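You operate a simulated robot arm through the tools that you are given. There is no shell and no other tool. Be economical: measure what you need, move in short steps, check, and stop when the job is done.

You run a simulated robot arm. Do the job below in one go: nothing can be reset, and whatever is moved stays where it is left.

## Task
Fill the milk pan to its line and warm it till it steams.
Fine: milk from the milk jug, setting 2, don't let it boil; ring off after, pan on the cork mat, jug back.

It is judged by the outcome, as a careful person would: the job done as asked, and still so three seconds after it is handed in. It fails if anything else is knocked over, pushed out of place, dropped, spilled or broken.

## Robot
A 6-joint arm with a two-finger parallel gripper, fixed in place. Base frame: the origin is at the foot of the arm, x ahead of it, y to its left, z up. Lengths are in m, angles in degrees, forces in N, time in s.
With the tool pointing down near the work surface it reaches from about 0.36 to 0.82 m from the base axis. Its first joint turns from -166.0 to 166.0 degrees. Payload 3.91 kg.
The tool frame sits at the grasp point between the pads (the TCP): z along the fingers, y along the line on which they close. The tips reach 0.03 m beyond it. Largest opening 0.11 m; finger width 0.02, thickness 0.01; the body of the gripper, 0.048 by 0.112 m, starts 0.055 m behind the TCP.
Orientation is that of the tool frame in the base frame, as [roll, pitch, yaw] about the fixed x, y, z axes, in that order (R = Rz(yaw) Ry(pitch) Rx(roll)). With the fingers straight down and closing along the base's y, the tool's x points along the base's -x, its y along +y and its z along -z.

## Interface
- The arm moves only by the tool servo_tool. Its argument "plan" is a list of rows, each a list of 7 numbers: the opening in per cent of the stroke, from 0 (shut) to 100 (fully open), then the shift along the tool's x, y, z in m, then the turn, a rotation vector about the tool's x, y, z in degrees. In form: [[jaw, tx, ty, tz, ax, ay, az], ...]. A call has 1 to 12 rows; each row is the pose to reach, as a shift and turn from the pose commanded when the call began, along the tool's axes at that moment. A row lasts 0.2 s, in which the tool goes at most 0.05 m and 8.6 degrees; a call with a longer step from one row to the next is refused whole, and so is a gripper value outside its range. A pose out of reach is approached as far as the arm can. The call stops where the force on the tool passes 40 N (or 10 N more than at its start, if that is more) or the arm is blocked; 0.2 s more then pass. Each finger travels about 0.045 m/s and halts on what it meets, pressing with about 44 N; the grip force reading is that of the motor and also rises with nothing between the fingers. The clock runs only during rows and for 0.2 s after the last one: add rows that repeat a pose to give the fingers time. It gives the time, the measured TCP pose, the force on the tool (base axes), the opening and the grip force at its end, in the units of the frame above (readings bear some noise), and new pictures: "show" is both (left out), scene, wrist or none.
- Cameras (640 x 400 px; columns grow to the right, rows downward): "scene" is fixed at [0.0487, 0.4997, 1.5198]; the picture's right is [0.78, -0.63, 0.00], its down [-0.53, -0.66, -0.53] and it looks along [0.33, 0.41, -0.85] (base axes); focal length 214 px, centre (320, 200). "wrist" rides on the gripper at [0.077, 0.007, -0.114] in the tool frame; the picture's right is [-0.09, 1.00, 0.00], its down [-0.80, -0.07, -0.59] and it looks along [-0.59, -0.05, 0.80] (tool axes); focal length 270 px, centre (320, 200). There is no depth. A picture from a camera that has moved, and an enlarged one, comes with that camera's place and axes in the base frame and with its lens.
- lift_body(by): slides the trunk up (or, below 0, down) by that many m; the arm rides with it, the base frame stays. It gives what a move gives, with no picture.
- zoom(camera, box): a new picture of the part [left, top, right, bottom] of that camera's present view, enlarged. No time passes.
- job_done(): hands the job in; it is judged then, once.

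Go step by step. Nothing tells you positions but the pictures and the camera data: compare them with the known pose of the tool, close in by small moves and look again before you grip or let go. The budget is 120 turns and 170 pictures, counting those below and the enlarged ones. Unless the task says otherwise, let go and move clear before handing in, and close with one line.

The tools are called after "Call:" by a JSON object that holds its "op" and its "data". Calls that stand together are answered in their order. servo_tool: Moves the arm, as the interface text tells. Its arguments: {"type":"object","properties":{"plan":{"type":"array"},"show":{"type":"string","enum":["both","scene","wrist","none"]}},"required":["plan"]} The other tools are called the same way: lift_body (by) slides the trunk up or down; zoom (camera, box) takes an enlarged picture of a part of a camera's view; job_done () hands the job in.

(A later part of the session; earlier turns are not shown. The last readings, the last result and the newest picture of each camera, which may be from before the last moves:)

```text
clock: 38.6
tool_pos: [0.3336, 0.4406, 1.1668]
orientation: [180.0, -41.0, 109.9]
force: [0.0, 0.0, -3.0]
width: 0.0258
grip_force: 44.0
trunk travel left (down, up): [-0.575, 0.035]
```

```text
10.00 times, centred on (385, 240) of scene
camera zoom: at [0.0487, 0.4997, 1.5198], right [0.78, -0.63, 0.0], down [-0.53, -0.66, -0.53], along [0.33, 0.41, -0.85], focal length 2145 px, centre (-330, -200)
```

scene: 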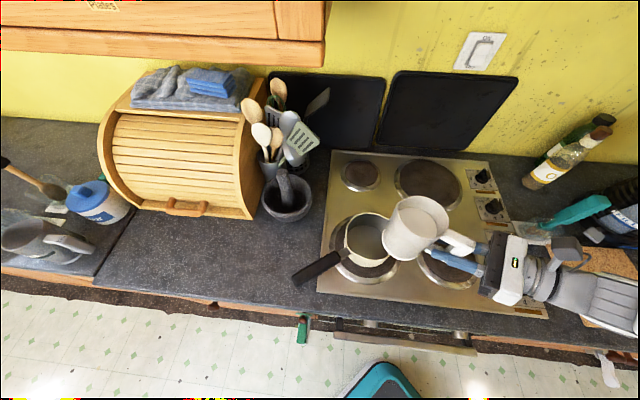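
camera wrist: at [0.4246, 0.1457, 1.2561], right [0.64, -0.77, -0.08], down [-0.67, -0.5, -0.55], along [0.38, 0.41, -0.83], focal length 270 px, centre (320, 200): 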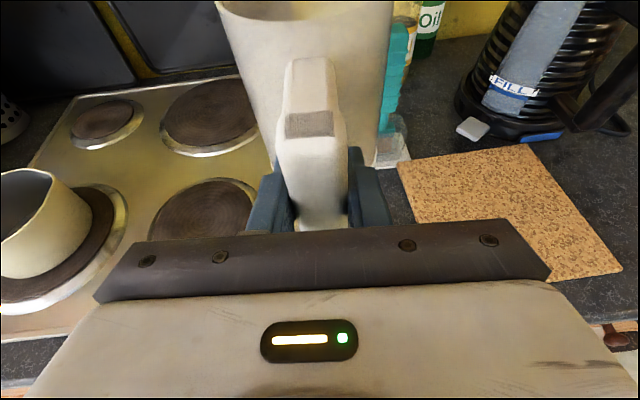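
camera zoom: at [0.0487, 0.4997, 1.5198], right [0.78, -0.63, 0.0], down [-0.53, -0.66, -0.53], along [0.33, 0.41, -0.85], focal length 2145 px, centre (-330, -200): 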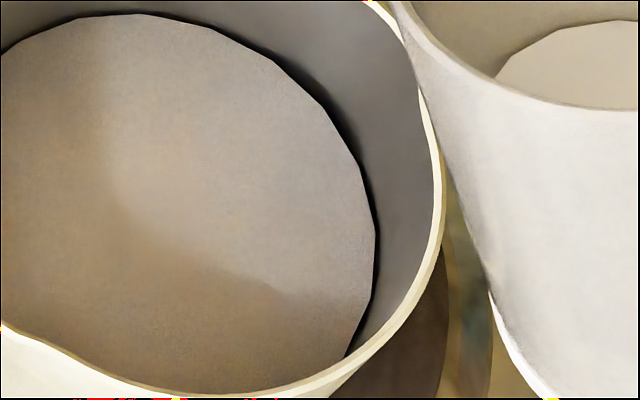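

The milk surface now coincides with the line. I bring the jug upright and carry it back along the same route.

Call:
{"op": "servo_tool", "data": {"plan": [[0, 0, 0, 0, 0, 6, 0], [0, 0, 0, 0, 0, 12, 0], [0, 0, 0, 0, 0, 18, 0], [0, 0, 0, 0, 0, 24, 0], [0, 0, 0, 0, 0, 29, 0]], "show": "scene"}}

Call:
{"op": "zoom", "data": {"camera": "scene", "box": [335, 195, 405, 265]}}

```text
clock: 39.8
tool_pos: [0.3346, 0.4414, 1.1677]
orientation: [179.9, -70.2, 110.0]
force: [-0.7, 0.0, -2.7]
width: 0.0257
grip_force: 44.1
trunk travel left (down, up): [-0.575, 0.035]
```

scene: 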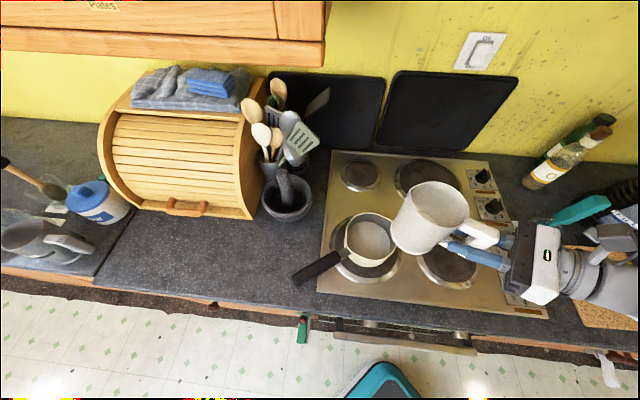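

```text
5.71 times, centred on (370, 230) of scene
camera zoom: at [0.0487, 0.4997, 1.5198], right [0.78, -0.63, 0.0], down [-0.53, -0.66, -0.53], along [0.33, 0.41, -0.85], focal length 1226 px, centre (34, 29)
```

zoom: 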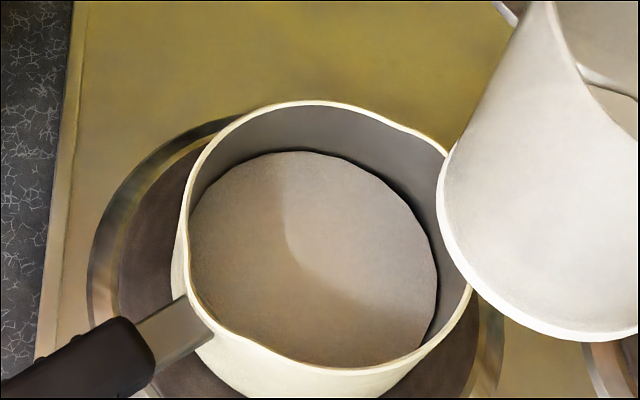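

Call:
{"op": "servo_tool", "data": {"plan": [[0, -0.006, 0.007, -0.011, -3, 0, 1.1], [0, -0.013, 0.017, -0.027, -7, 0, 2.5], [0, -0.021, 0.027, -0.042, -11, 0, 4.0], [0, -0.029, 0.037, -0.057, -15, 0, 5.5], [0, -0.037, 0.047, -0.073, -19, 0, 6.9], [0, -0.045, 0.057, -0.089, -23, 0, 8.4], [0, -0.053, 0.067, -0.104, -27, 0, 9.8], [0, -0.061, 0.077, -0.12, -31, 0, 11.3], [0, -0.0667, 0.0843, -0.1307, -33.2, 0, 12.1]], "show": "none"}}

```text
clock: 41.8
tool_pos: [0.4637, 0.3334, 1.1497]
orientation: [180.0, -70.0, 74.5]
force: [-0.5, -0.1, -3.3]
width: 0.0257
grip_force: 43.4
trunk travel left (down, up): [-0.575, 0.035]
```

Call:
{"op": "servo_tool", "data": {"plan": [[0, -0.007, 0.015, -0.016, -3, 0, 1.1], [0, -0.015, 0.031, -0.035, -6.5, 0, 2.4], [0, -0.023, 0.049, -0.054, -10, 0, 3.6], [0, -0.031, 0.066, -0.073, -13.5, 0, 4.9], [0, -0.039, 0.083, -0.092, -17, 0, 6.2], [0, -0.047, 0.1, -0.111, -20.5, 0, 7.5], [0, -0.055, 0.117, -0.13, -24, 0, 8.7], [0, -0.063, 0.134, -0.148, -27.5, 0, 10.0], [0, -0.0709, 0.1498, -0.1657, -30.6, 0, 11.1]], "show": "none"}}

```text
clock: 43.8
tool_pos: [0.5597, 0.1199, 1.14]
orientation: [179.9, -70.1, 42.1]
force: [0.4, -0.1, -2.3]
width: 0.0257
grip_force: 44.0
trunk travel left (down, up): [-0.575, 0.035]
```

Call:
{"op": "servo_tool", "data": {"plan": [[0, -0.005, 0.023, -0.01, -2, 0, 0.73], [0, -0.01, 0.048, -0.021, -4.4, 0, 1.6], [0, -0.016, 0.073, -0.033, -6.7, 0, 2.4], [0, -0.022, 0.098, -0.044, -9, 0, 3.3], [0, -0.027, 0.123, -0.056, -11.3, 0, 4.1], [0, -0.033, 0.148, -0.067, -13.6, 0, 4.9], [0, -0.038, 0.173, -0.078, -16, 0, 5.8], [0, -0.0429, 0.1947, -0.0884, -17.9, 0, 6.5]], "show": "wrist"}}

```text
clock: 45.6
tool_pos: [0.6176, -0.0925, 1.128]
orientation: [179.9, -70.0, 22.9]
force: [0.0, -0.3, -3.2]
width: 0.0255
grip_force: 44.4
trunk travel left (down, up): [-0.575, 0.035]
camera wrist: at [0.5447, -0.1304, 1.2398], right [0.36, -0.93, -0.08], down [-0.79, -0.26, -0.55], along [0.49, 0.26, -0.83], focal length 270 px, centre (320, 200)
```

wrist: 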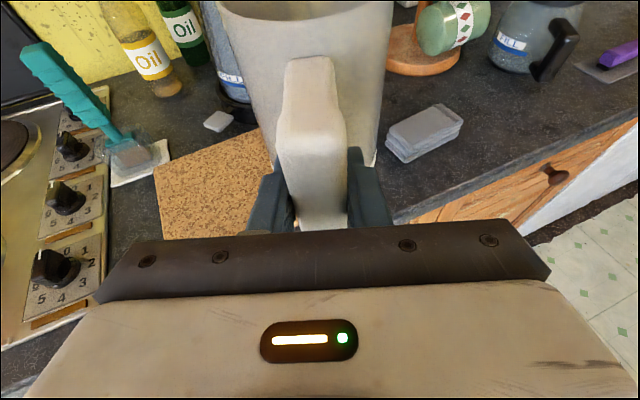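

Call:
{"op": "servo_tool", "data": {"plan": [[0, -0.002, 0.002, 0.02, 0, 0, 0], [0, -0.004, 0.004, 0.045, 0, 0, 0], [0, -0.006, 0.006, 0.07, 0, 0, 0], [0, -0.009, 0.008, 0.095, 0, 0, 0], [0, -0.011, 0.01, 0.12, 0, 0, 0], [0, -0.0129, 0.0111, 0.14, 0, 0, 0], [0, -0.04, 0.0111, 0.15, 0, 0, 0], [0, -0.067, 0.0111, 0.16, 0, 0, 0], [0, -0.088, 0.0111, 0.167, 0, 0, 0]], "show": "wrist"}}

```text
clock: 47.6
tool_pos: [0.7385, -0.0505, 0.9892]
orientation: [-180.0, -69.9, 23.0]
force: [0.0, -0.5, -3.1]
width: 0.0255
grip_force: 43.5
trunk travel left (down, up): [-0.575, 0.035]
camera wrist: at [0.6652, -0.0901, 1.1015], right [0.36, -0.93, -0.08], down [-0.79, -0.26, -0.55], along [0.49, 0.26, -0.83], focal length 270 px, centre (320, 200)
```

wrist: 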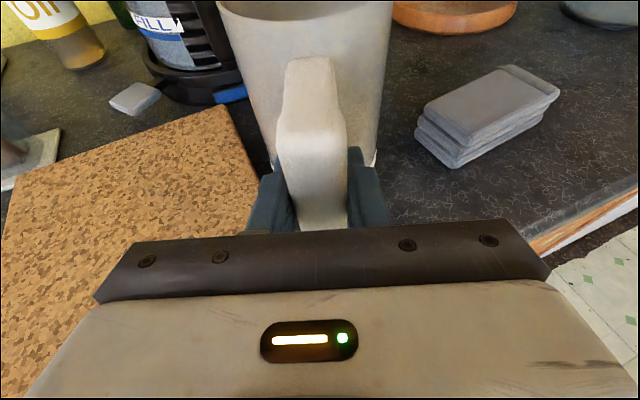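

Lined up as when picked up; I lower the last 2 cm slowly until contact.

Call:
{"op": "servo_tool", "data": {"plan": [[0, -0.007, 0, 0.0025, 0, 0, 0], [0, -0.013, 0, 0.0047, 0, 0, 0], [0, -0.0165, 0, 0.006, 0, 0, 0], [0, -0.0188, 0, 0.0068, 0, 0, 0], [0, -0.0193, 0, 0.007, 0, 0, 0]], "show": "wrist"}}

```text
clock: 48.8
tool_pos: [0.7363, -0.0522, 0.9717]
orientation: [180.0, -70.0, 23.1]
force: [0.1, 0.5, -2.6]
width: 0.0256
grip_force: 43.7
trunk travel left (down, up): [-0.575, 0.035]
camera wrist: at [0.665, -0.0894, 1.0832], right [0.36, -0.93, -0.08], down [-0.79, -0.26, -0.55], along [0.49, 0.26, -0.83], focal length 270 px, centre (320, 200)
```

wrist: 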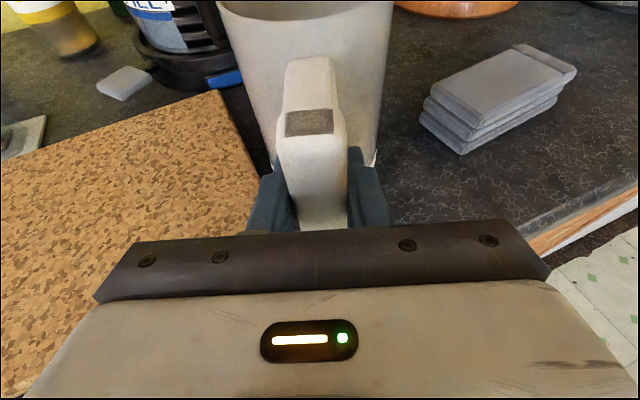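

Call:
{"op": "servo_tool", "data": {"plan": [[0, -0.001, 0, 0.0004, 0, 0, 0], [0, -0.002, 0, 0.0007, 0, 0, 0], [0, -0.003, 0, 0.0011, 0, 0, 0], [0, -0.003, 0, 0.0011, 0, 0, 0]], "show": "none"}}

```text
clock: 49.8
tool_pos: [0.7367, -0.0512, 0.9694]
orientation: [179.7, -70.1, 23.2]
force: [-1.7, -0.2, 6.0]
width: 0.0255
grip_force: 43.9
trunk travel left (down, up): [-0.575, 0.035]
```

Contact (upward force). Release gently and back off along the tool axis.

Call:
{"op": "servo_tool", "data": {"plan": [[10, 0, 0, 0, 0, 0, 0], [25, 0, 0, 0, 0, 0, 0], [40, 0, 0, 0, 0, 0, 0], [55, 0, 0, 0, 0, 0, 0], [65, 0, 0, -0.005, 0, 0, 0], [65, 0, 0, -0.03, 0, 0, 0], [65, 0, 0, -0.06, 0, 0, 0], [65, 0, 0, -0.1, 0, 0, 0]], "show": "wrist"}}

```text
clock: 51.6
tool_pos: [0.6526, -0.0916, 1.0012]
orientation: [179.8, -70.1, 23.1]
force: [0.6, 0.2, 0.4]
width: 0.0712
grip_force: 0.1
trunk travel left (down, up): [-0.575, 0.035]
camera wrist: at [0.5791, -0.1301, 1.1135], right [0.36, -0.93, -0.08], down [-0.79, -0.26, -0.55], along [0.49, 0.26, -0.83], focal length 270 px, centre (320, 200)
```

wrist: 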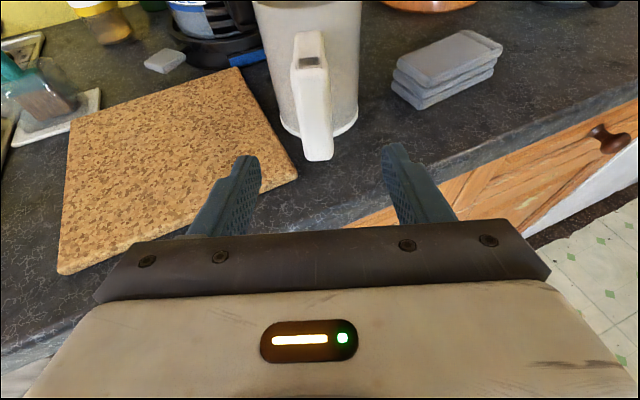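

The jug is back in place. Now I'll raise the tool, point it down, and look at the LARGE knob from above.

Call:
{"op": "servo_tool", "data": {"plan": [[65, 0.02, 0, -0.03, 0, 0, 0], [65, 0.05, -0.01, -0.05, 0, -5, 0], [65, 0.08, -0.04, -0.06, 0, -12, 0], [65, 0.1, -0.07, -0.06, 0, -20, 0], [65, 0.11, -0.11, -0.06, 0, -28, 0], [65, 0.12, -0.15, -0.055, 0, -36, 0], [65, 0.12, -0.19, -0.05, 0, -44, 0], [65, 0.12, -0.23, -0.0475, 0, -52, 0], [65, 0.12, -0.27, -0.0475, 0, -60, 0], [65, 0.12, -0.3, -0.0475, 0, -66, 0], [65, 0.12, -0.318, -0.0475, 0, -70, 0]], "show": "wrist"}}

Call:
{"op": "zoom", "data": {"camera": "wrist", "box": [220, 30, 420, 190]}}

```text
clock: 54.0
tool_pos: [0.5356, 0.1665, 1.1292]
orientation: [-178.1, -0.2, 24.6]
force: [0.3, 0.5, -0.8]
width: 0.0714
grip_force: 0.1
out of reach, approached as far as the arm can: row 9, 10, 11
trunk travel left (down, up): [-0.575, 0.035]
camera wrist: at [0.6096, 0.1888, 1.2449], right [0.34, -0.94, -0.03], down [-0.75, -0.29, 0.59], along [-0.57, -0.18, -0.8], focal length 270 px, centre (320, 200)
```

wrist: 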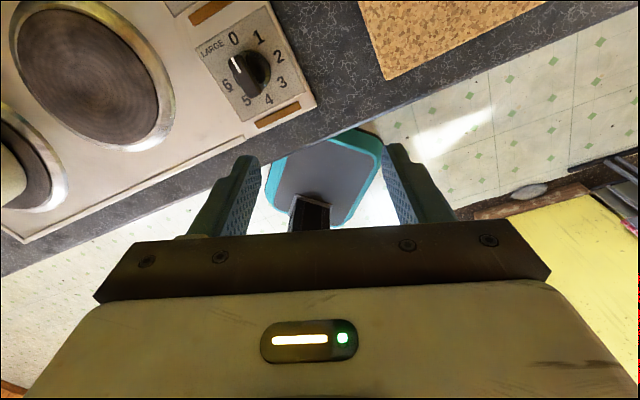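

```text
2.50 times, centred on (320, 110) of wrist
camera zoom: at [0.6096, 0.1888, 1.2449], right [0.34, -0.94, -0.03], down [-0.75, -0.29, 0.59], along [-0.57, -0.18, -0.8], focal length 676 px, centre (320, 425)
```

zoom: 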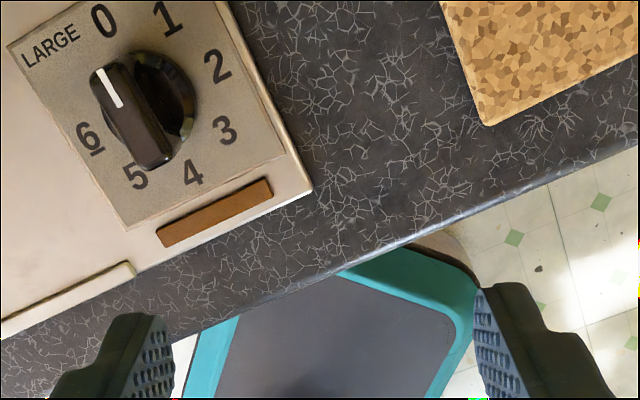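

Numbers are clear: 0 points to the back, 2 is 90° clockwise. The wrist is near a joint limit, so I'll unwind it (about 200°) to the other orientation for gripping the knob.

Call:
{"op": "servo_tool", "data": {"plan": [[50, 0, 0, 0, 0, 0, -8.4], [50, 0, 0, 0, 0, 0, -16.8], [50, 0, 0, 0, 0, 0, -25.2], [50, 0, 0, 0, 0, 0, -33.6], [50, 0, 0, 0, 0, 0, -42], [50, 0, 0, 0, 0, 0, -50.4], [50, 0, 0, 0, 0, 0, -58.8], [50, 0, 0, 0, 0, 0, -67.2], [50, 0, 0, 0, 0, 0, -75.6], [50, 0, 0, 0, 0, 0, -84], [50, 0, 0, 0, 0, 0, -92.4], [50, 0, 0, 0, 0, 0, -100.4]], "show": "none"}}

Call:
{"op": "servo_tool", "data": {"plan": [[50, 0, 0, 0, 0, 0, -8.4], [50, 0, 0, 0, 0, 0, -16.8], [50, 0, 0, 0, 0, 0, -25.2], [50, 0, 0, 0, 0, 0, -33.6], [50, 0, 0, 0, 0, 0, -42], [50, 0, 0, 0, 0, 0, -50.4], [50, 0, 0, 0, 0, 0, -58.8], [50, 0, 0, 0, 0, 0, -67.2], [50, 0, 0, 0, 0, 0, -75.6], [50, 0, 0, 0, 0, 0, -84], [50, 0, 0, 0, 0, 0, -92.4], [50, 0, 0, 0, 0, 0, -100]], "show": "wrist"}}

```text
clock: 56.6
tool_pos: [0.5364, 0.1655, 1.1264]
orientation: [180.0, 0.2, 123.5]
force: [-0.3, -0.5, -0.2]
width: 0.055
grip_force: 0.1
trunk travel left (down, up): [-0.575, 0.035]
```

```text
clock: 59.2
tool_pos: [0.5357, 0.1666, 1.1273]
orientation: [-179.9, 0.0, -136.5]
force: [-0.3, 0.5, -0.7]
width: 0.0549
grip_force: 0.0
trunk travel left (down, up): [-0.575, 0.035]
camera wrist: at [0.474, 0.1182, 1.2422], right [-0.62, 0.78, 0.0], down [0.63, 0.5, 0.59], along [0.47, 0.37, -0.8], focal length 270 px, centre (320, 200)
```

wrist: 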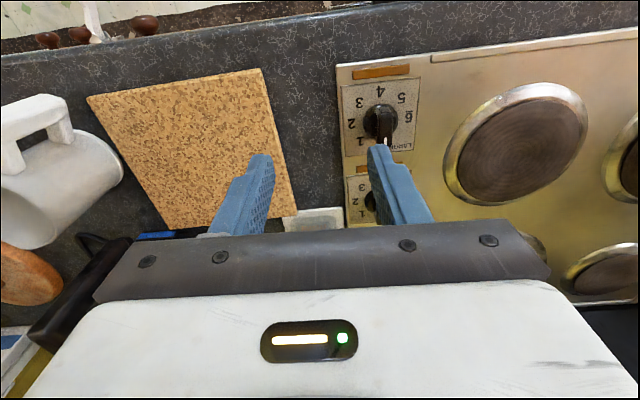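

Call:
{"op": "servo_tool", "data": {"plan": [[50, -0.012, 0.016, 0.03, 0, 0, -0.5], [50, -0.024, 0.032, 0.06, 0, 0, -1], [50, -0.036, 0.048, 0.08, 0, 0, -1.5], [50, -0.046, 0.063, 0.1, 0, 0, -1.5]], "show": "wrist"}}

Call:
{"op": "zoom", "data": {"camera": "wrist", "box": [200, 40, 440, 200]}}

```text
clock: 60.2
tool_pos: [0.5263, 0.244, 1.0252]
orientation: [-179.9, 0.1, -135.2]
force: [0.7, 0.1, -0.1]
width: 0.0548
grip_force: 0.0
trunk travel left (down, up): [-0.575, 0.035]
camera wrist: at [0.4667, 0.1936, 1.1405], right [-0.64, 0.77, 0.0], down [0.62, 0.52, 0.59], along [0.46, 0.38, -0.8], focal length 270 px, centre (320, 200)
```

wrist: 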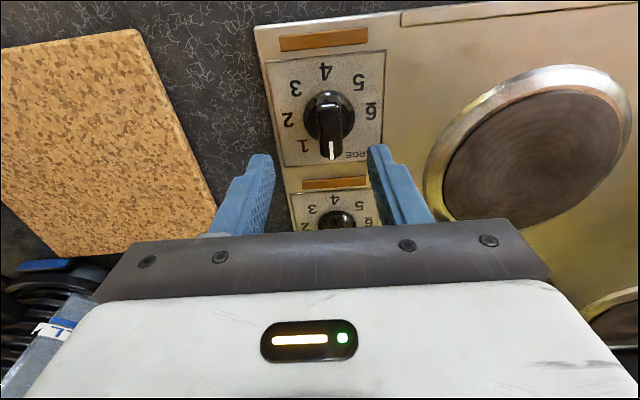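

```text
2.50 times, centred on (320, 120) of wrist
camera zoom: at [0.4667, 0.1936, 1.1405], right [-0.64, 0.77, 0.0], down [0.62, 0.52, 0.59], along [0.46, 0.38, -0.8], focal length 676 px, centre (320, 400)
```

zoom: 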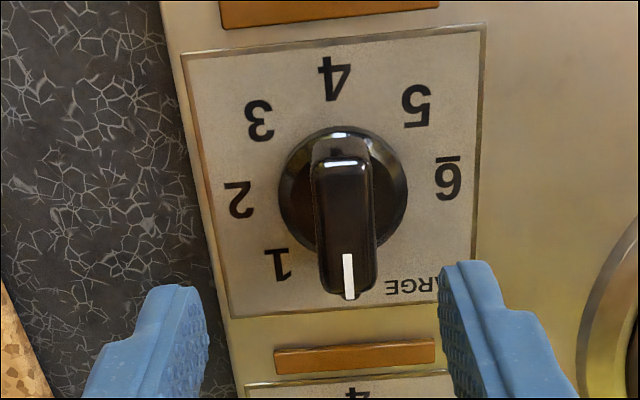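

Call:
{"op": "servo_tool", "data": {"plan": [[45, 0.002, 0.004, 0.02, 0, 0, 0], [45, 0.003, 0.007, 0.04, 0, 0, 0], [45, 0.003, 0.007, 0.04, 0, 0, 0]], "show": "none"}}

Call:
{"op": "zoom", "data": {"camera": "wrist", "box": [200, 80, 440, 240]}}

```text
clock: 61.0
tool_pos: [0.5201, 0.2458, 0.9873]
orientation: [-179.9, 0.0, -135.2]
force: [0.8, 0.3, 0.5]
width: 0.0493
grip_force: 0.1
trunk travel left (down, up): [-0.575, 0.035]
```

```text
2.50 times, centred on (320, 160) of wrist
camera zoom: at [0.4592, 0.1956, 1.1029], right [-0.64, 0.77, 0.0], down [0.62, 0.51, 0.59], along [0.46, 0.38, -0.8], focal length 676 px, centre (320, 300)
```

zoom: 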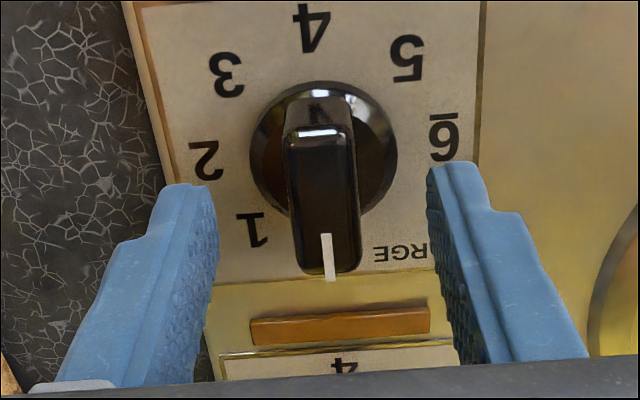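

Call:
{"op": "servo_tool", "data": {"plan": [[45, 0, 0, 0.01, 0, 0, 0], [45, 0, 0, 0.018, 0, 0, 0], [30, 0, 0, 0.018, 0, 0, 0], [15, 0, 0, 0.018, 0, 0, 0], [0, 0, 0, 0.018, 0, 0, 0], [0, 0, 0, 0.018, 0, 0, 0], [0, 0, 0, 0.018, 0, 0, 0]], "show": "wrist"}}

```text
clock: 62.6
tool_pos: [0.5206, 0.2465, 0.9692]
orientation: [180.0, 0.0, -135.1]
force: [0.9, -1.7, 0.2]
width: 0.018
grip_force: 44.5
trunk travel left (down, up): [-0.575, 0.035]
camera wrist: at [0.4596, 0.1968, 1.0846], right [-0.64, 0.77, 0.0], down [0.62, 0.51, 0.59], along [0.46, 0.38, -0.8], focal length 270 px, centre (320, 200)
```

wrist: 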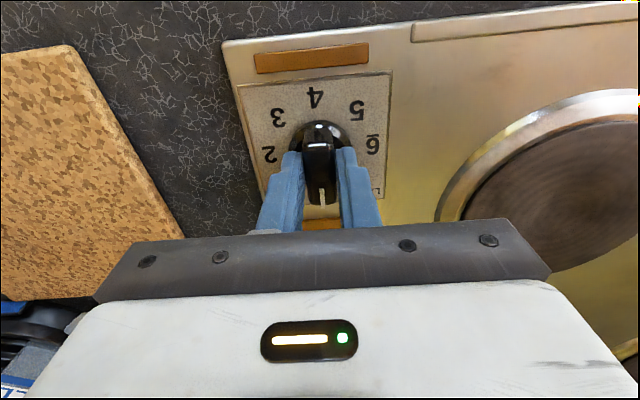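

Knob bar gripped. I turn it 90° clockwise to 2.

Call:
{"op": "servo_tool", "data": {"plan": [[0, 0, 0, 0, 0, 0, 8.2], [0, 0, 0, 0, 0, 0, 16.4], [0, 0, 0, 0, 0, 0, 24.6], [0, 0, 0, 0, 0, 0, 32.8], [0, 0, 0, 0, 0, 0, 41], [0, 0, 0, 0, 0, 0, 49.2], [0, 0, 0, 0, 0, 0, 57.4], [0, 0, 0, 0, 0, 0, 65.6], [0, 0, 0, 0, 0, 0, 73.8], [0, 0, 0, 0, 0, 0, 82], [0, 0, 0, 0, 0, 0, 90]], "show": "wrist"}}

Call:
{"op": "zoom", "data": {"camera": "wrist", "box": [240, 60, 400, 220]}}

```text
clock: 65.2
tool_pos: [0.5193, 0.2507, 0.9686]
orientation: [179.9, 0.1, 134.9]
force: [-0.8, 16.3, -5.9]
width: 0.0181
grip_force: 44.5
trunk travel left (down, up): [-0.575, 0.035]
stopped in row 11: the force on the tool passed its limit (the readings are from after the stop); the commanded pose is now the measured one
camera wrist: at [0.4692, 0.3097, 1.0845], right [0.77, 0.64, 0.0], down [0.51, -0.62, 0.6], along [0.38, -0.46, -0.8], focal length 270 px, centre (320, 200)
```

wrist: 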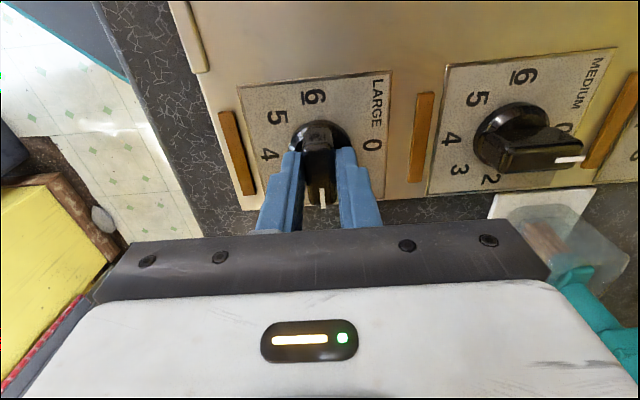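

```text
2.50 times, centred on (320, 140) of wrist
camera zoom: at [0.4692, 0.3097, 1.0845], right [0.77, 0.64, 0.0], down [0.51, -0.62, 0.6], along [0.38, -0.46, -0.8], focal length 676 px, centre (320, 350)
```

zoom: 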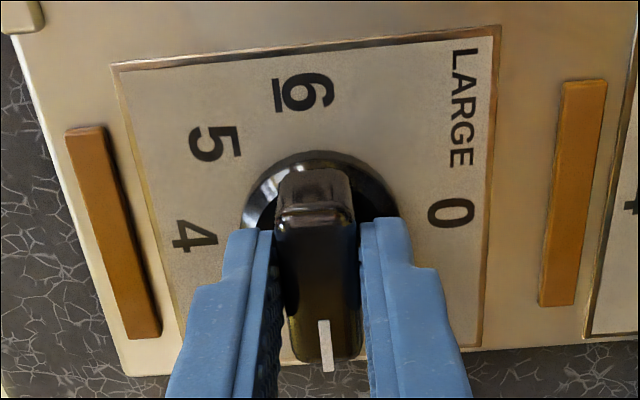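

Call:
{"op": "servo_tool", "data": {"plan": [[10, 0, 0, 0, 0, 0, 0], [25, 0, 0, 0, 0, 0, 0], [40, 0, 0, 0, 0, 0, 0], [40, 0, 0, -0.03, 0, 0, 0], [40, 0, 0, -0.07, 0, 0, 0], [40, 0, 0, -0.11, 0, 0, 0]], "show": "both"}}

Call:
{"op": "zoom", "data": {"camera": "wrist", "box": [240, 40, 400, 160]}}

Call:
{"op": "zoom", "data": {"camera": "scene", "box": [340, 195, 410, 265]}}

```text
clock: 66.5
tool_pos: [0.5186, 0.2493, 1.08]
orientation: [179.6, 0.2, 134.9]
force: [-0.5, 0.0, 0.7]
width: 0.0442
grip_force: 0.0
trunk travel left (down, up): [-0.575, 0.035]
camera wrist: at [0.4693, 0.3078, 1.1951], right [0.77, 0.64, 0.0], down [0.51, -0.62, 0.6], along [0.38, -0.46, -0.8], focal length 270 px, centre (320, 200)
```

scene: 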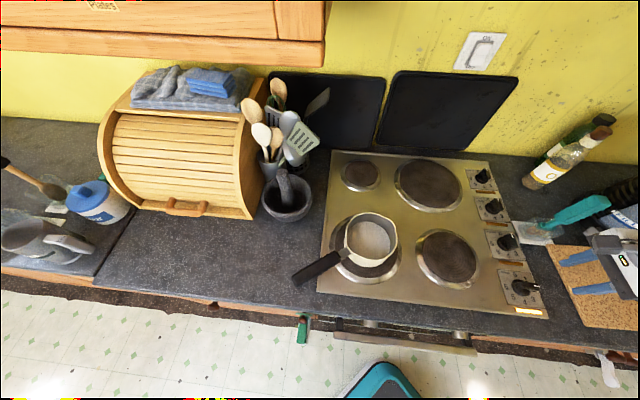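
wrist: 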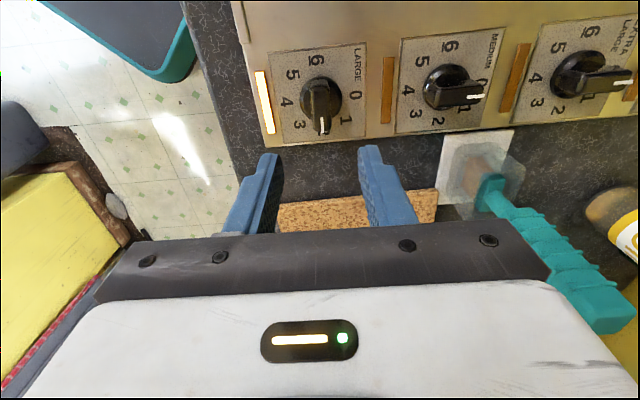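

```text
3.33 times, centred on (320, 100) of wrist
camera zoom: at [0.4693, 0.3078, 1.1951], right [0.77, 0.64, 0.0], down [0.51, -0.62, 0.6], along [0.38, -0.46, -0.8], focal length 901 px, centre (320, 533)
```

zoom: 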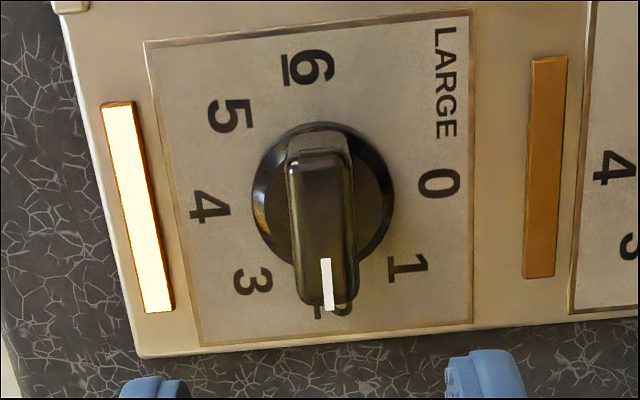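

```text
5.71 times, centred on (375, 230) of scene
camera zoom: at [0.0487, 0.4997, 1.5198], right [0.78, -0.63, 0.0], down [-0.53, -0.66, -0.53], along [0.33, 0.41, -0.85], focal length 1226 px, centre (6, 29)
```

zoom: 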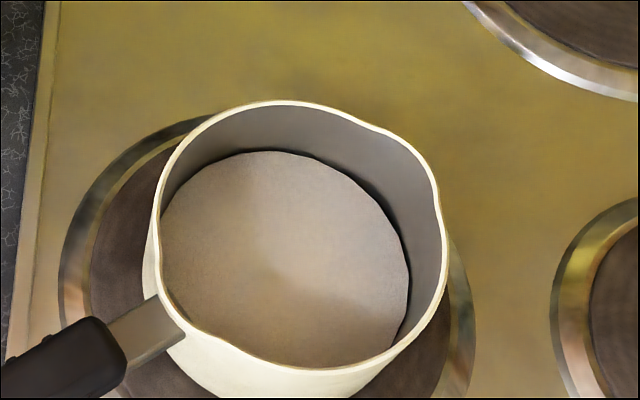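

Setting 2 is on and the indicator is lit; milk is at the line. I hover over the knob and wait, watching for steam.

Call:
{"op": "servo_tool", "data": {"plan": [[45, -0.0033, 0.0015, 0.03, 0, 0, 0], [45, -0.0033, 0.0015, 0.06, 0, 0, 0], [45, -0.0033, 0.0015, 0.08, 0, 0, 0], [45, -0.0033, 0.0015, 0.08, 0, 0, 0], [45, -0.0033, 0.0015, 0.08, 0, 0, 0], [45, -0.0033, 0.0015, 0.08, 0, 0, 0], [45, -0.0033, 0.0015, 0.08, 0, 0, 0], [45, -0.0033, 0.0015, 0.08, 0, 0, 0], [45, -0.0033, 0.0015, 0.08, 0, 0, 0], [45, -0.0033, 0.0015, 0.08, 0, 0, 0], [45, -0.0033, 0.0015, 0.08, 0, 0, 0], [45, -0.0033, 0.0015, 0.08, 0, 0, 0]], "show": "scene"}}

Call:
{"op": "zoom", "data": {"camera": "wrist", "box": [240, 60, 400, 220]}}

```text
clock: 69.2
tool_pos: [0.5227, 0.2462, 0.9993]
orientation: [179.8, 0.1, 134.7]
force: [-0.2, 0.1, -0.8]
width: 0.0495
grip_force: 0.0
trunk travel left (down, up): [-0.575, 0.035]
```

scene: 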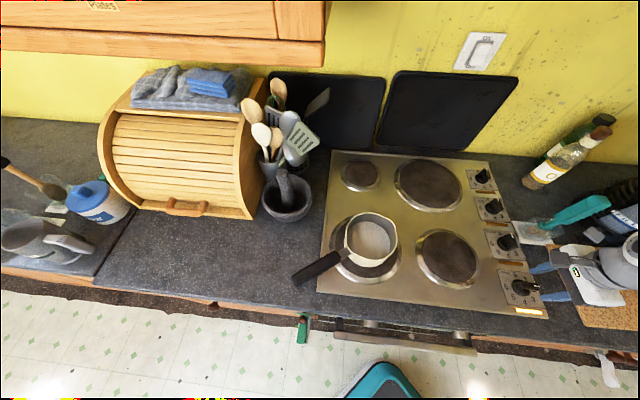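

```text
2.50 times, centred on (320, 140) of wrist
camera zoom: at [0.4725, 0.3051, 1.1147], right [0.77, 0.64, 0.0], down [0.51, -0.62, 0.6], along [0.38, -0.46, -0.8], focal length 676 px, centre (320, 350)
```

zoom: 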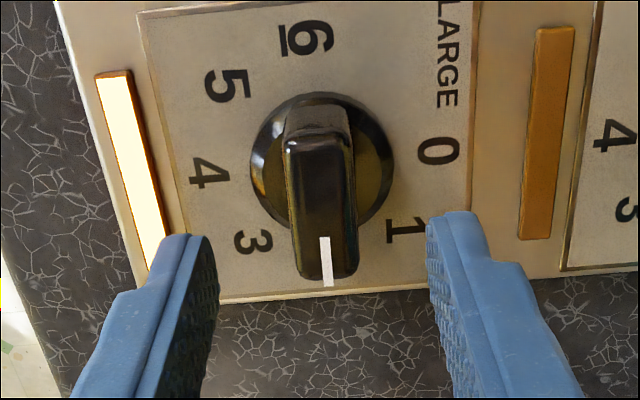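

Call:
{"op": "servo_tool", "data": {"plan": [[45, 0.0025, 0, 0.015, 0, 0, 0], [45, 0.0025, 0, 0.031, 0, 0, 0], [30, 0.0025, 0, 0.031, 0, 0, 0], [15, 0.0025, 0, 0.031, 0, 0, 0], [0, 0.0025, 0, 0.031, 0, 0, 0], [0, 0.0025, 0, 0.031, 0, 0, 0], [0, 0.0025, 0, 0.031, 0, 0, 0], [0, 0.0025, 0, 0.031, 0, 0, 0], [0, 0.0025, 0, 0.031, 0, 0, 0], [0, 0.0025, 0, 0.031, 0, 0, 0], [0, 0.0025, 0, 0.031, 0, 0, 0], [0, 0.0025, 0, 0.031, 0, 0, 0]], "show": "none"}}

Call:
{"op": "zoom", "data": {"camera": "scene", "box": [310, 160, 430, 290]}}

```text
clock: 71.8
tool_pos: [0.5212, 0.2493, 0.9682]
orientation: [179.6, 0.1, 134.7]
force: [7.7, 5.5, 7.8]
width: 0.0179
grip_force: 44.7
trunk travel left (down, up): [-0.575, 0.035]
```

```text
3.08 times, centred on (370, 225) of scene
camera zoom: at [0.0487, 0.4997, 1.5198], right [0.78, -0.63, 0.0], down [-0.53, -0.66, -0.53], along [0.33, 0.41, -0.85], focal length 660 px, centre (166, 123)
```

zoom: 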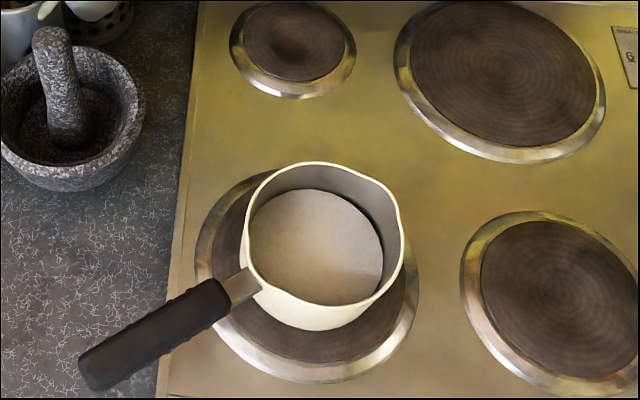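

Call:
{"op": "servo_tool", "data": {"plan": [[0, 0, 0.001, 0, 0, 0, 0], [0, 0, 0.001, 0, 0, 0, 0], [0, 0, 0.001, 0, 0, 0, 0], [0, 0, 0.001, 0, 0, 0, 0], [0, 0, 0.001, 0, 0, 0, 0], [0, 0, 0.001, 0, 0, 0, 0], [0, 0, 0.001, 0, 0, 0, 0], [0, 0, 0.001, 0, 0, 0, 0], [0, 0, 0.001, 0, 0, 0, 0], [0, 0, 0.001, 0, 0, 0, 0], [0, 0, 0.001, 0, 0, 0, 0], [0, 0, 0.001, 0, 0, 0, 0]], "show": "none"}}

Call:
{"op": "servo_tool", "data": {"plan": [[0, 0, 0, 0, 0, 0, 0], [0, 0, 0, 0, 0, 0, 0], [0, 0, 0, 0, 0, 0, 0], [0, 0, 0, 0, 0, 0, 0], [0, 0, 0, 0, 0, 0, 0], [0, 0, 0, 0, 0, 0, 0], [0, 0, 0, 0, 0, 0, 0], [0, 0, 0, 0, 0, 0, 0], [0, 0, 0, 0, 0, 0, 0], [0, 0, 0, 0, 0, 0, 0], [0, 0, 0, 0, 0, 0, 0], [0, 0, 0, 0, 0, 0, 0]], "show": "none"}}

Call:
{"op": "zoom", "data": {"camera": "scene", "box": [310, 160, 430, 290]}}

```text
clock: 74.3
tool_pos: [0.5211, 0.2492, 0.969]
orientation: [179.9, 0.1, 134.9]
force: [1.4, 0.5, 4.7]
width: 0.0178
grip_force: 44.9
trunk travel left (down, up): [-0.575, 0.035]
```

```text
clock: 77.0
tool_pos: [0.521, 0.2497, 0.9682]
orientation: [179.7, 0.0, 134.8]
force: [-2.3, -0.6, 1.2]
width: 0.0181
grip_force: 44.9
trunk travel left (down, up): [-0.575, 0.035]
```

```text
3.08 times, centred on (370, 225) of scene
camera zoom: at [0.0487, 0.4997, 1.5198], right [0.78, -0.63, 0.0], down [-0.53, -0.66, -0.53], along [0.33, 0.41, -0.85], focal length 660 px, centre (166, 123)
```

zoom: 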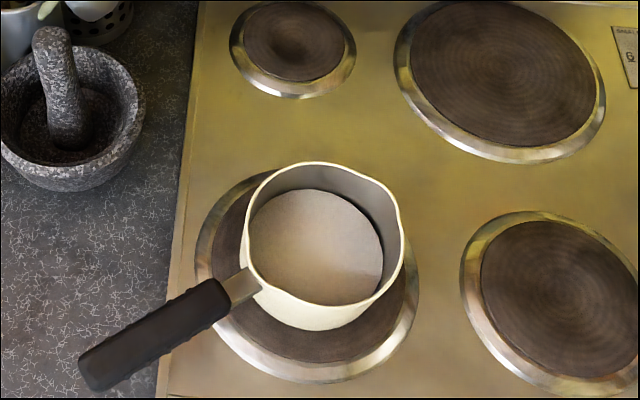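

No steam yet; keep waiting.

Call:
{"op": "servo_tool", "data": {"plan": [[0, 0, 0, 0, 0, 0, 0], [0, 0, 0, 0, 0, 0, 0], [0, 0, 0, 0, 0, 0, 0], [0, 0, 0, 0, 0, 0, 0], [0, 0, 0, 0, 0, 0, 0], [0, 0, 0, 0, 0, 0, 0], [0, 0, 0, 0, 0, 0, 0], [0, 0, 0, 0, 0, 0, 0], [0, 0, 0, 0, 0, 0, 0], [0, 0, 0, 0, 0, 0, 0], [0, 0, 0, 0, 0, 0, 0], [0, 0, 0, 0, 0, 0, 0]], "show": "none"}}

Call:
{"op": "servo_tool", "data": {"plan": [[0, 0, 0, 0, 0, 0, 0], [0, 0, 0, 0, 0, 0, 0], [0, 0, 0, 0, 0, 0, 0], [0, 0, 0, 0, 0, 0, 0], [0, 0, 0, 0, 0, 0, 0], [0, 0, 0, 0, 0, 0, 0], [0, 0, 0, 0, 0, 0, 0], [0, 0, 0, 0, 0, 0, 0], [0, 0, 0, 0, 0, 0, 0], [0, 0, 0, 0, 0, 0, 0], [0, 0, 0, 0, 0, 0, 0], [0, 0, 0, 0, 0, 0, 0]], "show": "none"}}

Call:
{"op": "zoom", "data": {"camera": "scene", "box": [310, 160, 430, 290]}}

```text
clock: 79.5
tool_pos: [0.5211, 0.2497, 0.9692]
orientation: [179.9, 0.1, 134.8]
force: [-3.6, -1.8, -0.9]
width: 0.0178
grip_force: 44.9
trunk travel left (down, up): [-0.575, 0.035]
```

```text
clock: 82.2
tool_pos: [0.5212, 0.2505, 0.968]
orientation: [179.8, 0.0, 134.9]
force: [-4.1, -3.3, -1.4]
width: 0.0179
grip_force: 45.1
trunk travel left (down, up): [-0.575, 0.035]
```

```text
3.08 times, centred on (370, 225) of scene
camera zoom: at [0.0487, 0.4997, 1.5198], right [0.78, -0.63, 0.0], down [-0.53, -0.66, -0.53], along [0.33, 0.41, -0.85], focal length 660 px, centre (166, 123)
```

zoom: 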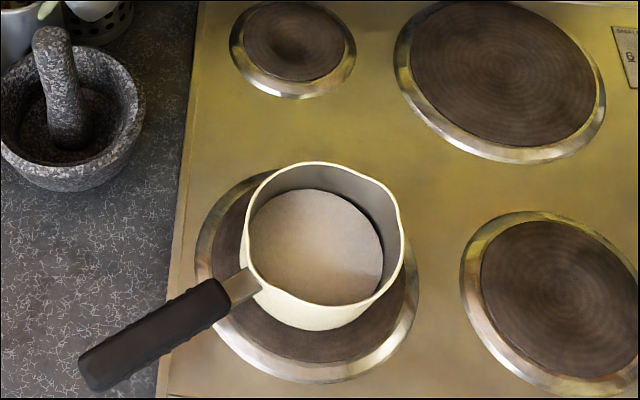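

Call:
{"op": "servo_tool", "data": {"plan": [[0, 0, 0, 0, 0, 0, 0], [0, 0, 0, 0, 0, 0, 0], [0, 0, 0, 0, 0, 0, 0], [0, 0, 0, 0, 0, 0, 0], [0, 0, 0, 0, 0, 0, 0], [0, 0, 0, 0, 0, 0, 0], [0, 0, 0, 0, 0, 0, 0], [0, 0, 0, 0, 0, 0, 0], [0, 0, 0, 0, 0, 0, 0], [0, 0, 0, 0, 0, 0, 0], [0, 0, 0, 0, 0, 0, 0], [0, 0, 0, 0, 0, 0, 0]], "show": "none"}}

Call:
{"op": "zoom", "data": {"camera": "scene", "box": [310, 160, 430, 290]}}

Call:
{"op": "servo_tool", "data": {"plan": [[0, 0, 0, 0, 0, 0, 0], [0, 0, 0, 0, 0, 0, 0], [0, 0, 0, 0, 0, 0, 0], [0, 0, 0, 0, 0, 0, 0], [0, 0, 0, 0, 0, 0, 0], [0, 0, 0, 0, 0, 0, 0], [0, 0, 0, 0, 0, 0, 0], [0, 0, 0, 0, 0, 0, 0], [0, 0, 0, 0, 0, 0, 0], [0, 0, 0, 0, 0, 0, 0], [0, 0, 0, 0, 0, 0, 0], [0, 0, 0, 0, 0, 0, 0]], "show": "none"}}

Call:
{"op": "zoom", "data": {"camera": "scene", "box": [310, 160, 430, 290]}}

```text
clock: 84.8
tool_pos: [0.5209, 0.2495, 0.9683]
orientation: [179.8, 0.1, 134.8]
force: [-4.7, -2.8, -2.0]
width: 0.018
grip_force: 45.0
trunk travel left (down, up): [-0.575, 0.035]
```

```text
3.08 times, centred on (370, 225) of scene
camera zoom: at [0.0487, 0.4997, 1.5198], right [0.78, -0.63, 0.0], down [-0.53, -0.66, -0.53], along [0.33, 0.41, -0.85], focal length 660 px, centre (166, 123)
```

zoom: 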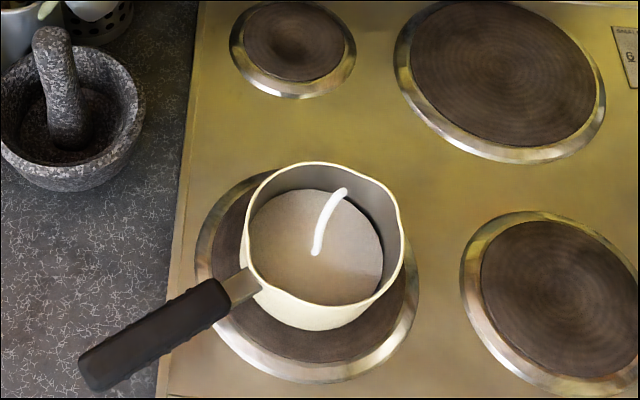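

```text
clock: 87.3
tool_pos: [0.5215, 0.2497, 0.9692]
orientation: [179.8, 0.1, 134.8]
force: [-4.8, -2.5, -3.5]
width: 0.0182
grip_force: 44.8
trunk travel left (down, up): [-0.575, 0.035]
```

```text
3.08 times, centred on (370, 225) of scene
camera zoom: at [0.0487, 0.4997, 1.5198], right [0.78, -0.63, 0.0], down [-0.53, -0.66, -0.53], along [0.33, 0.41, -0.85], focal length 660 px, centre (166, 123)
```

zoom: 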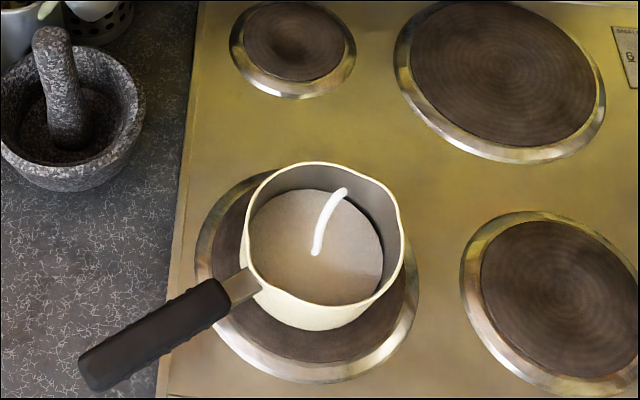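

A white wisp of steam rises from the pan: it's steaming. I turn the knob back to 0 at once.

Call:
{"op": "servo_tool", "data": {"plan": [[0, 0, 0, 0, 0, 0, -8.2], [0, 0, 0, 0, 0, 0, -16.4], [0, 0, 0, 0, 0, 0, -24.6], [0, 0, 0, 0, 0, 0, -32.8], [0, 0, 0, 0, 0, 0, -41], [0, 0, 0, 0, 0, 0, -49.2], [0, 0, 0, 0, 0, 0, -57.4], [0, 0, 0, 0, 0, 0, -65.6], [0, 0, 0, 0, 0, 0, -73.8], [0, 0, 0, 0, 0, 0, -82], [0, 0, 0, 0, 0, 0, -90]], "show": "wrist"}}

```text
clock: 89.8
tool_pos: [0.5217, 0.2484, 0.9677]
orientation: [-179.9, 0.2, -135.2]
force: [-14.0, -7.0, -10.7]
width: 0.0178
grip_force: 45.4
trunk travel left (down, up): [-0.575, 0.035]
camera wrist: at [0.461, 0.1981, 1.0838], right [-0.64, 0.77, 0.0], down [0.61, 0.51, 0.6], along [0.46, 0.38, -0.8], focal length 270 px, centre (320, 200)
```

wrist: 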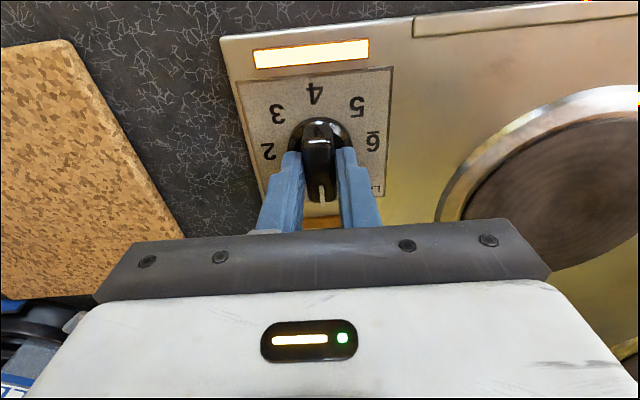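

Call:
{"op": "servo_tool", "data": {"plan": [[10, 0, 0, 0, 0, 0, 0], [25, 0, 0, 0, 0, 0, 0], [40, 0, 0, 0, 0, 0, 0], [45, 0, 0, -0.02, 0, 0, 0], [45, 0, 0, -0.04, 0, 0, 0]], "show": "wrist"}}

Call:
{"op": "zoom", "data": {"camera": "wrist", "box": [240, 40, 400, 200]}}

```text
clock: 91.0
tool_pos: [0.5249, 0.2509, 1.0085]
orientation: [-179.9, 0.3, -135.2]
force: [0.0, 0.2, 0.5]
width: 0.0496
grip_force: 0.2
trunk travel left (down, up): [-0.575, 0.035]
camera wrist: at [0.4637, 0.2002, 1.1248], right [-0.64, 0.77, 0.0], down [0.62, 0.51, 0.6], along [0.46, 0.38, -0.8], focal length 270 px, centre (320, 200)
```

wrist: 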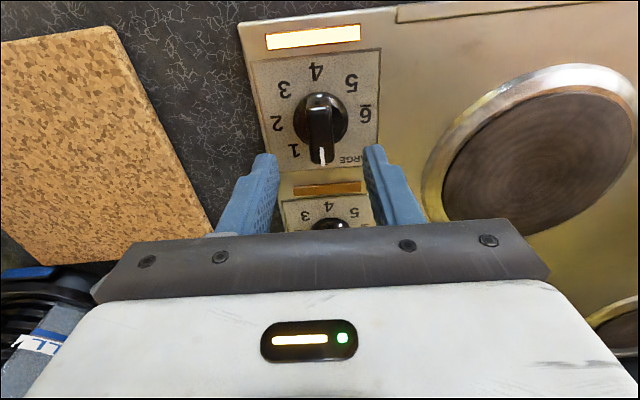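

```text
2.50 times, centred on (320, 120) of wrist
camera zoom: at [0.4637, 0.2002, 1.1248], right [-0.64, 0.77, 0.0], down [0.62, 0.51, 0.6], along [0.46, 0.38, -0.8], focal length 676 px, centre (320, 400)
```

zoom: 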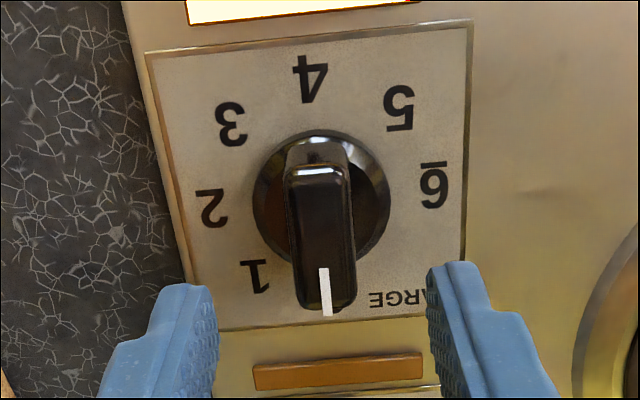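

Call:
{"op": "zoom", "data": {"camera": "wrist", "box": [290, 80, 350, 180]}}

Call:
{"op": "zoom", "data": {"camera": "scene", "box": [470, 150, 560, 320]}}

```text
4.00 times, centred on (320, 130) of wrist
camera zoom: at [0.4637, 0.2002, 1.1248], right [-0.64, 0.77, 0.0], down [0.62, 0.51, 0.6], along [0.46, 0.38, -0.8], focal length 1081 px, centre (320, 480)
```

zoom: 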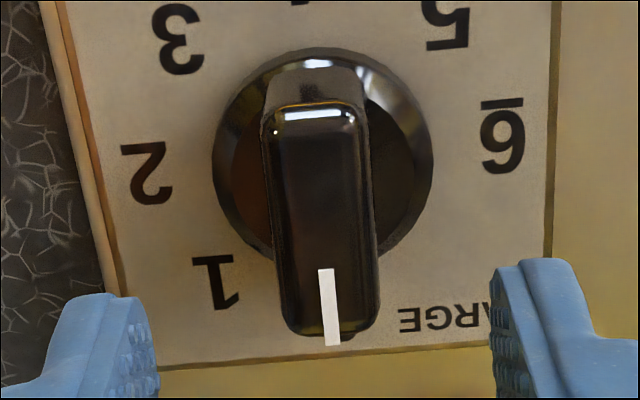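

```text
2.35 times, centred on (515, 235) of scene
camera zoom: at [0.0487, 0.4997, 1.5198], right [0.78, -0.63, 0.0], down [-0.53, -0.66, -0.53], along [0.33, 0.41, -0.85], focal length 505 px, centre (-139, 118)
```

zoom: 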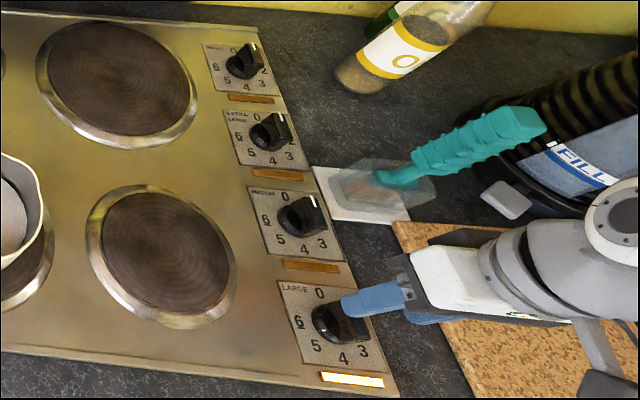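

The knob is back at 0. Next I'll fetch the pan by its handle, coming from the handle's end; the handle runs from (0.18,0.60) to about (0.07,0.61) at z≈1.0. First a raise and swing.

Call:
{"op": "servo_tool", "data": {"plan": [[60, 0, 0, -0.04, 0, 0, 0], [60, 0, 0, -0.08, 0, 0, -4], [60, -0.005, 0.02, -0.11, 0, 0, -10], [60, -0.01, 0.045, -0.13, 0, 0, -16], [60, -0.016, 0.07, -0.15, 0, 0, -23], [60, -0.022, 0.095, -0.15, 0, 0, -30], [60, -0.028, 0.12, -0.15, 0, 0, -37], [60, -0.034, 0.145, -0.15, 0, 0, -44], [60, -0.04, 0.17, -0.15, 0, 0, -52], [60, -0.0446, 0.194, -0.15, 0, 0, -60]], "show": "none"}}

Call:
{"op": "zoom", "data": {"camera": "scene", "box": [310, 160, 550, 330]}}

```text
clock: 93.2
tool_pos: [0.4148, 0.4178, 1.1581]
orientation: [-179.7, -0.1, -75.1]
force: [0.4, 0.1, 0.0]
width: 0.066
grip_force: 0.0
trunk travel left (down, up): [-0.575, 0.035]
```

```text
2.35 times, centred on (430, 245) of scene
camera zoom: at [0.0487, 0.4997, 1.5198], right [0.78, -0.63, 0.0], down [-0.53, -0.66, -0.53], along [0.33, 0.41, -0.85], focal length 505 px, centre (61, 94)
```

zoom: 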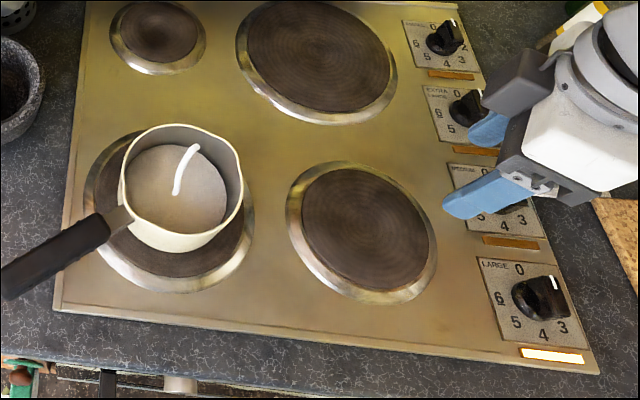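

Call:
{"op": "zoom", "data": {"camera": "scene", "box": [500, 260, 550, 310]}}

Call:
{"op": "zoom", "data": {"camera": "scene", "box": [460, 155, 510, 205]}}

```text
8.00 times, centred on (525, 285) of scene
camera zoom: at [0.0487, 0.4997, 1.5198], right [0.78, -0.63, 0.0], down [-0.53, -0.66, -0.53], along [0.33, 0.41, -0.85], focal length 1716 px, centre (-1320, -480)
```

zoom: 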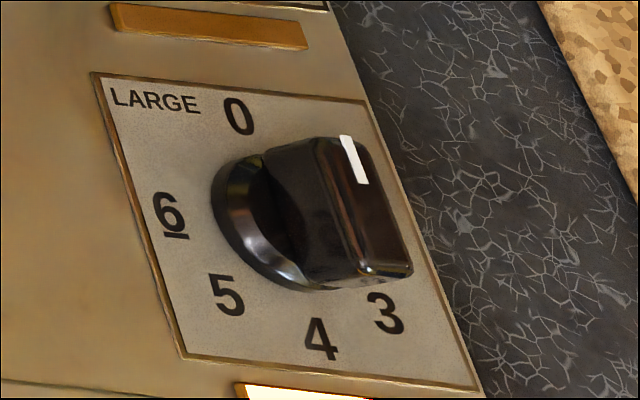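

```text
8.00 times, centred on (485, 180) of scene
camera zoom: at [0.0487, 0.4997, 1.5198], right [0.78, -0.63, 0.0], down [-0.53, -0.66, -0.53], along [0.33, 0.41, -0.85], focal length 1716 px, centre (-1000, 360)
```

zoom: 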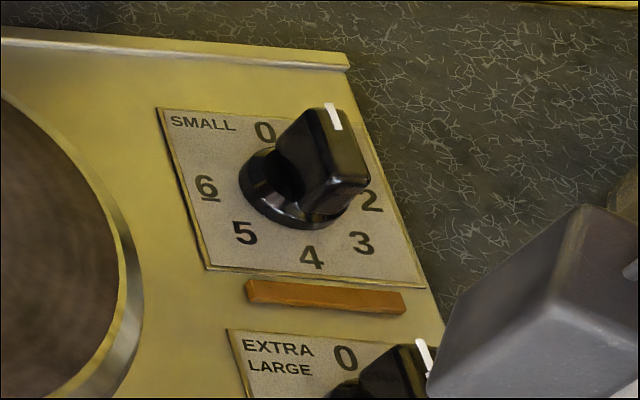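

Call:
{"op": "servo_tool", "data": {"plan": [[60, -0.025, 0.028, 0, 0, 0, -6], [60, -0.052, 0.058, 0, 0, 0, -12], [60, -0.079, 0.089, -0.01, 0, 0, -19], [60, -0.106, 0.12, -0.01, 0, 0, -26], [60, -0.133, 0.151, -0.012, 0, 0, -33], [60, -0.16, 0.182, -0.012, 0, 0, -40], [60, -0.187, 0.213, -0.012, 0, 0, -47], [60, -0.214, 0.244, -0.012, 0, 0, -54], [60, -0.241, 0.275, -0.012, 0, 0, -61], [60, -0.2696, 0.3058, -0.012, 0, 0, -67]], "show": "wrist"}}

```text
clock: 95.3
tool_pos: [0.0525, 0.601, 1.1711]
orientation: [-179.9, -0.3, -8.1]
force: [0.6, 0.6, 0.0]
width: 0.0662
grip_force: 0.0
trunk travel left (down, up): [-0.575, 0.035]
camera wrist: at [0.1263, 0.5835, 1.2865], right [-0.23, -0.97, 0.0], down [-0.79, 0.18, 0.59], along [-0.57, 0.14, -0.81], focal length 270 px, centre (320, 200)
```

wrist: 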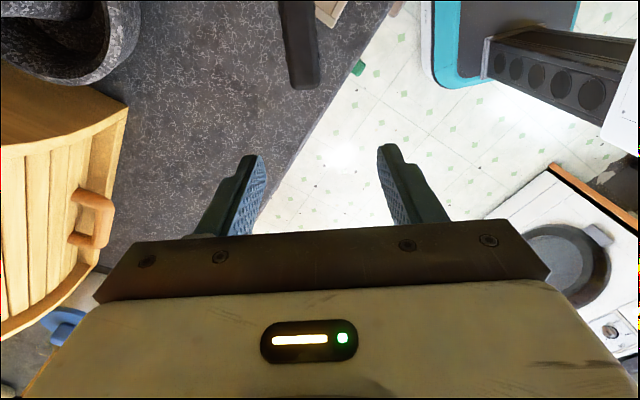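

Call:
{"op": "servo_tool", "data": {"plan": [[60, -0.002, -0.002, 0, 0, 8, 0], [60, -0.004, -0.004, 0, 0, 16, 0], [60, -0.006, -0.006, 0, 0, 24, 0], [60, -0.008, -0.008, 0, 0, 32, 0], [60, -0.01, -0.01, 0, 0, 40, 0], [60, -0.0117, -0.0115, 0, 0, 48, 0], [60, -0.0117, -0.0115, 0, 0, 56, 0], [60, -0.0117, -0.0115, 0, 0, 65, 0]], "show": "wrist"}}

```text
refused: row 8 steps farther than a row can; nothing moved
```

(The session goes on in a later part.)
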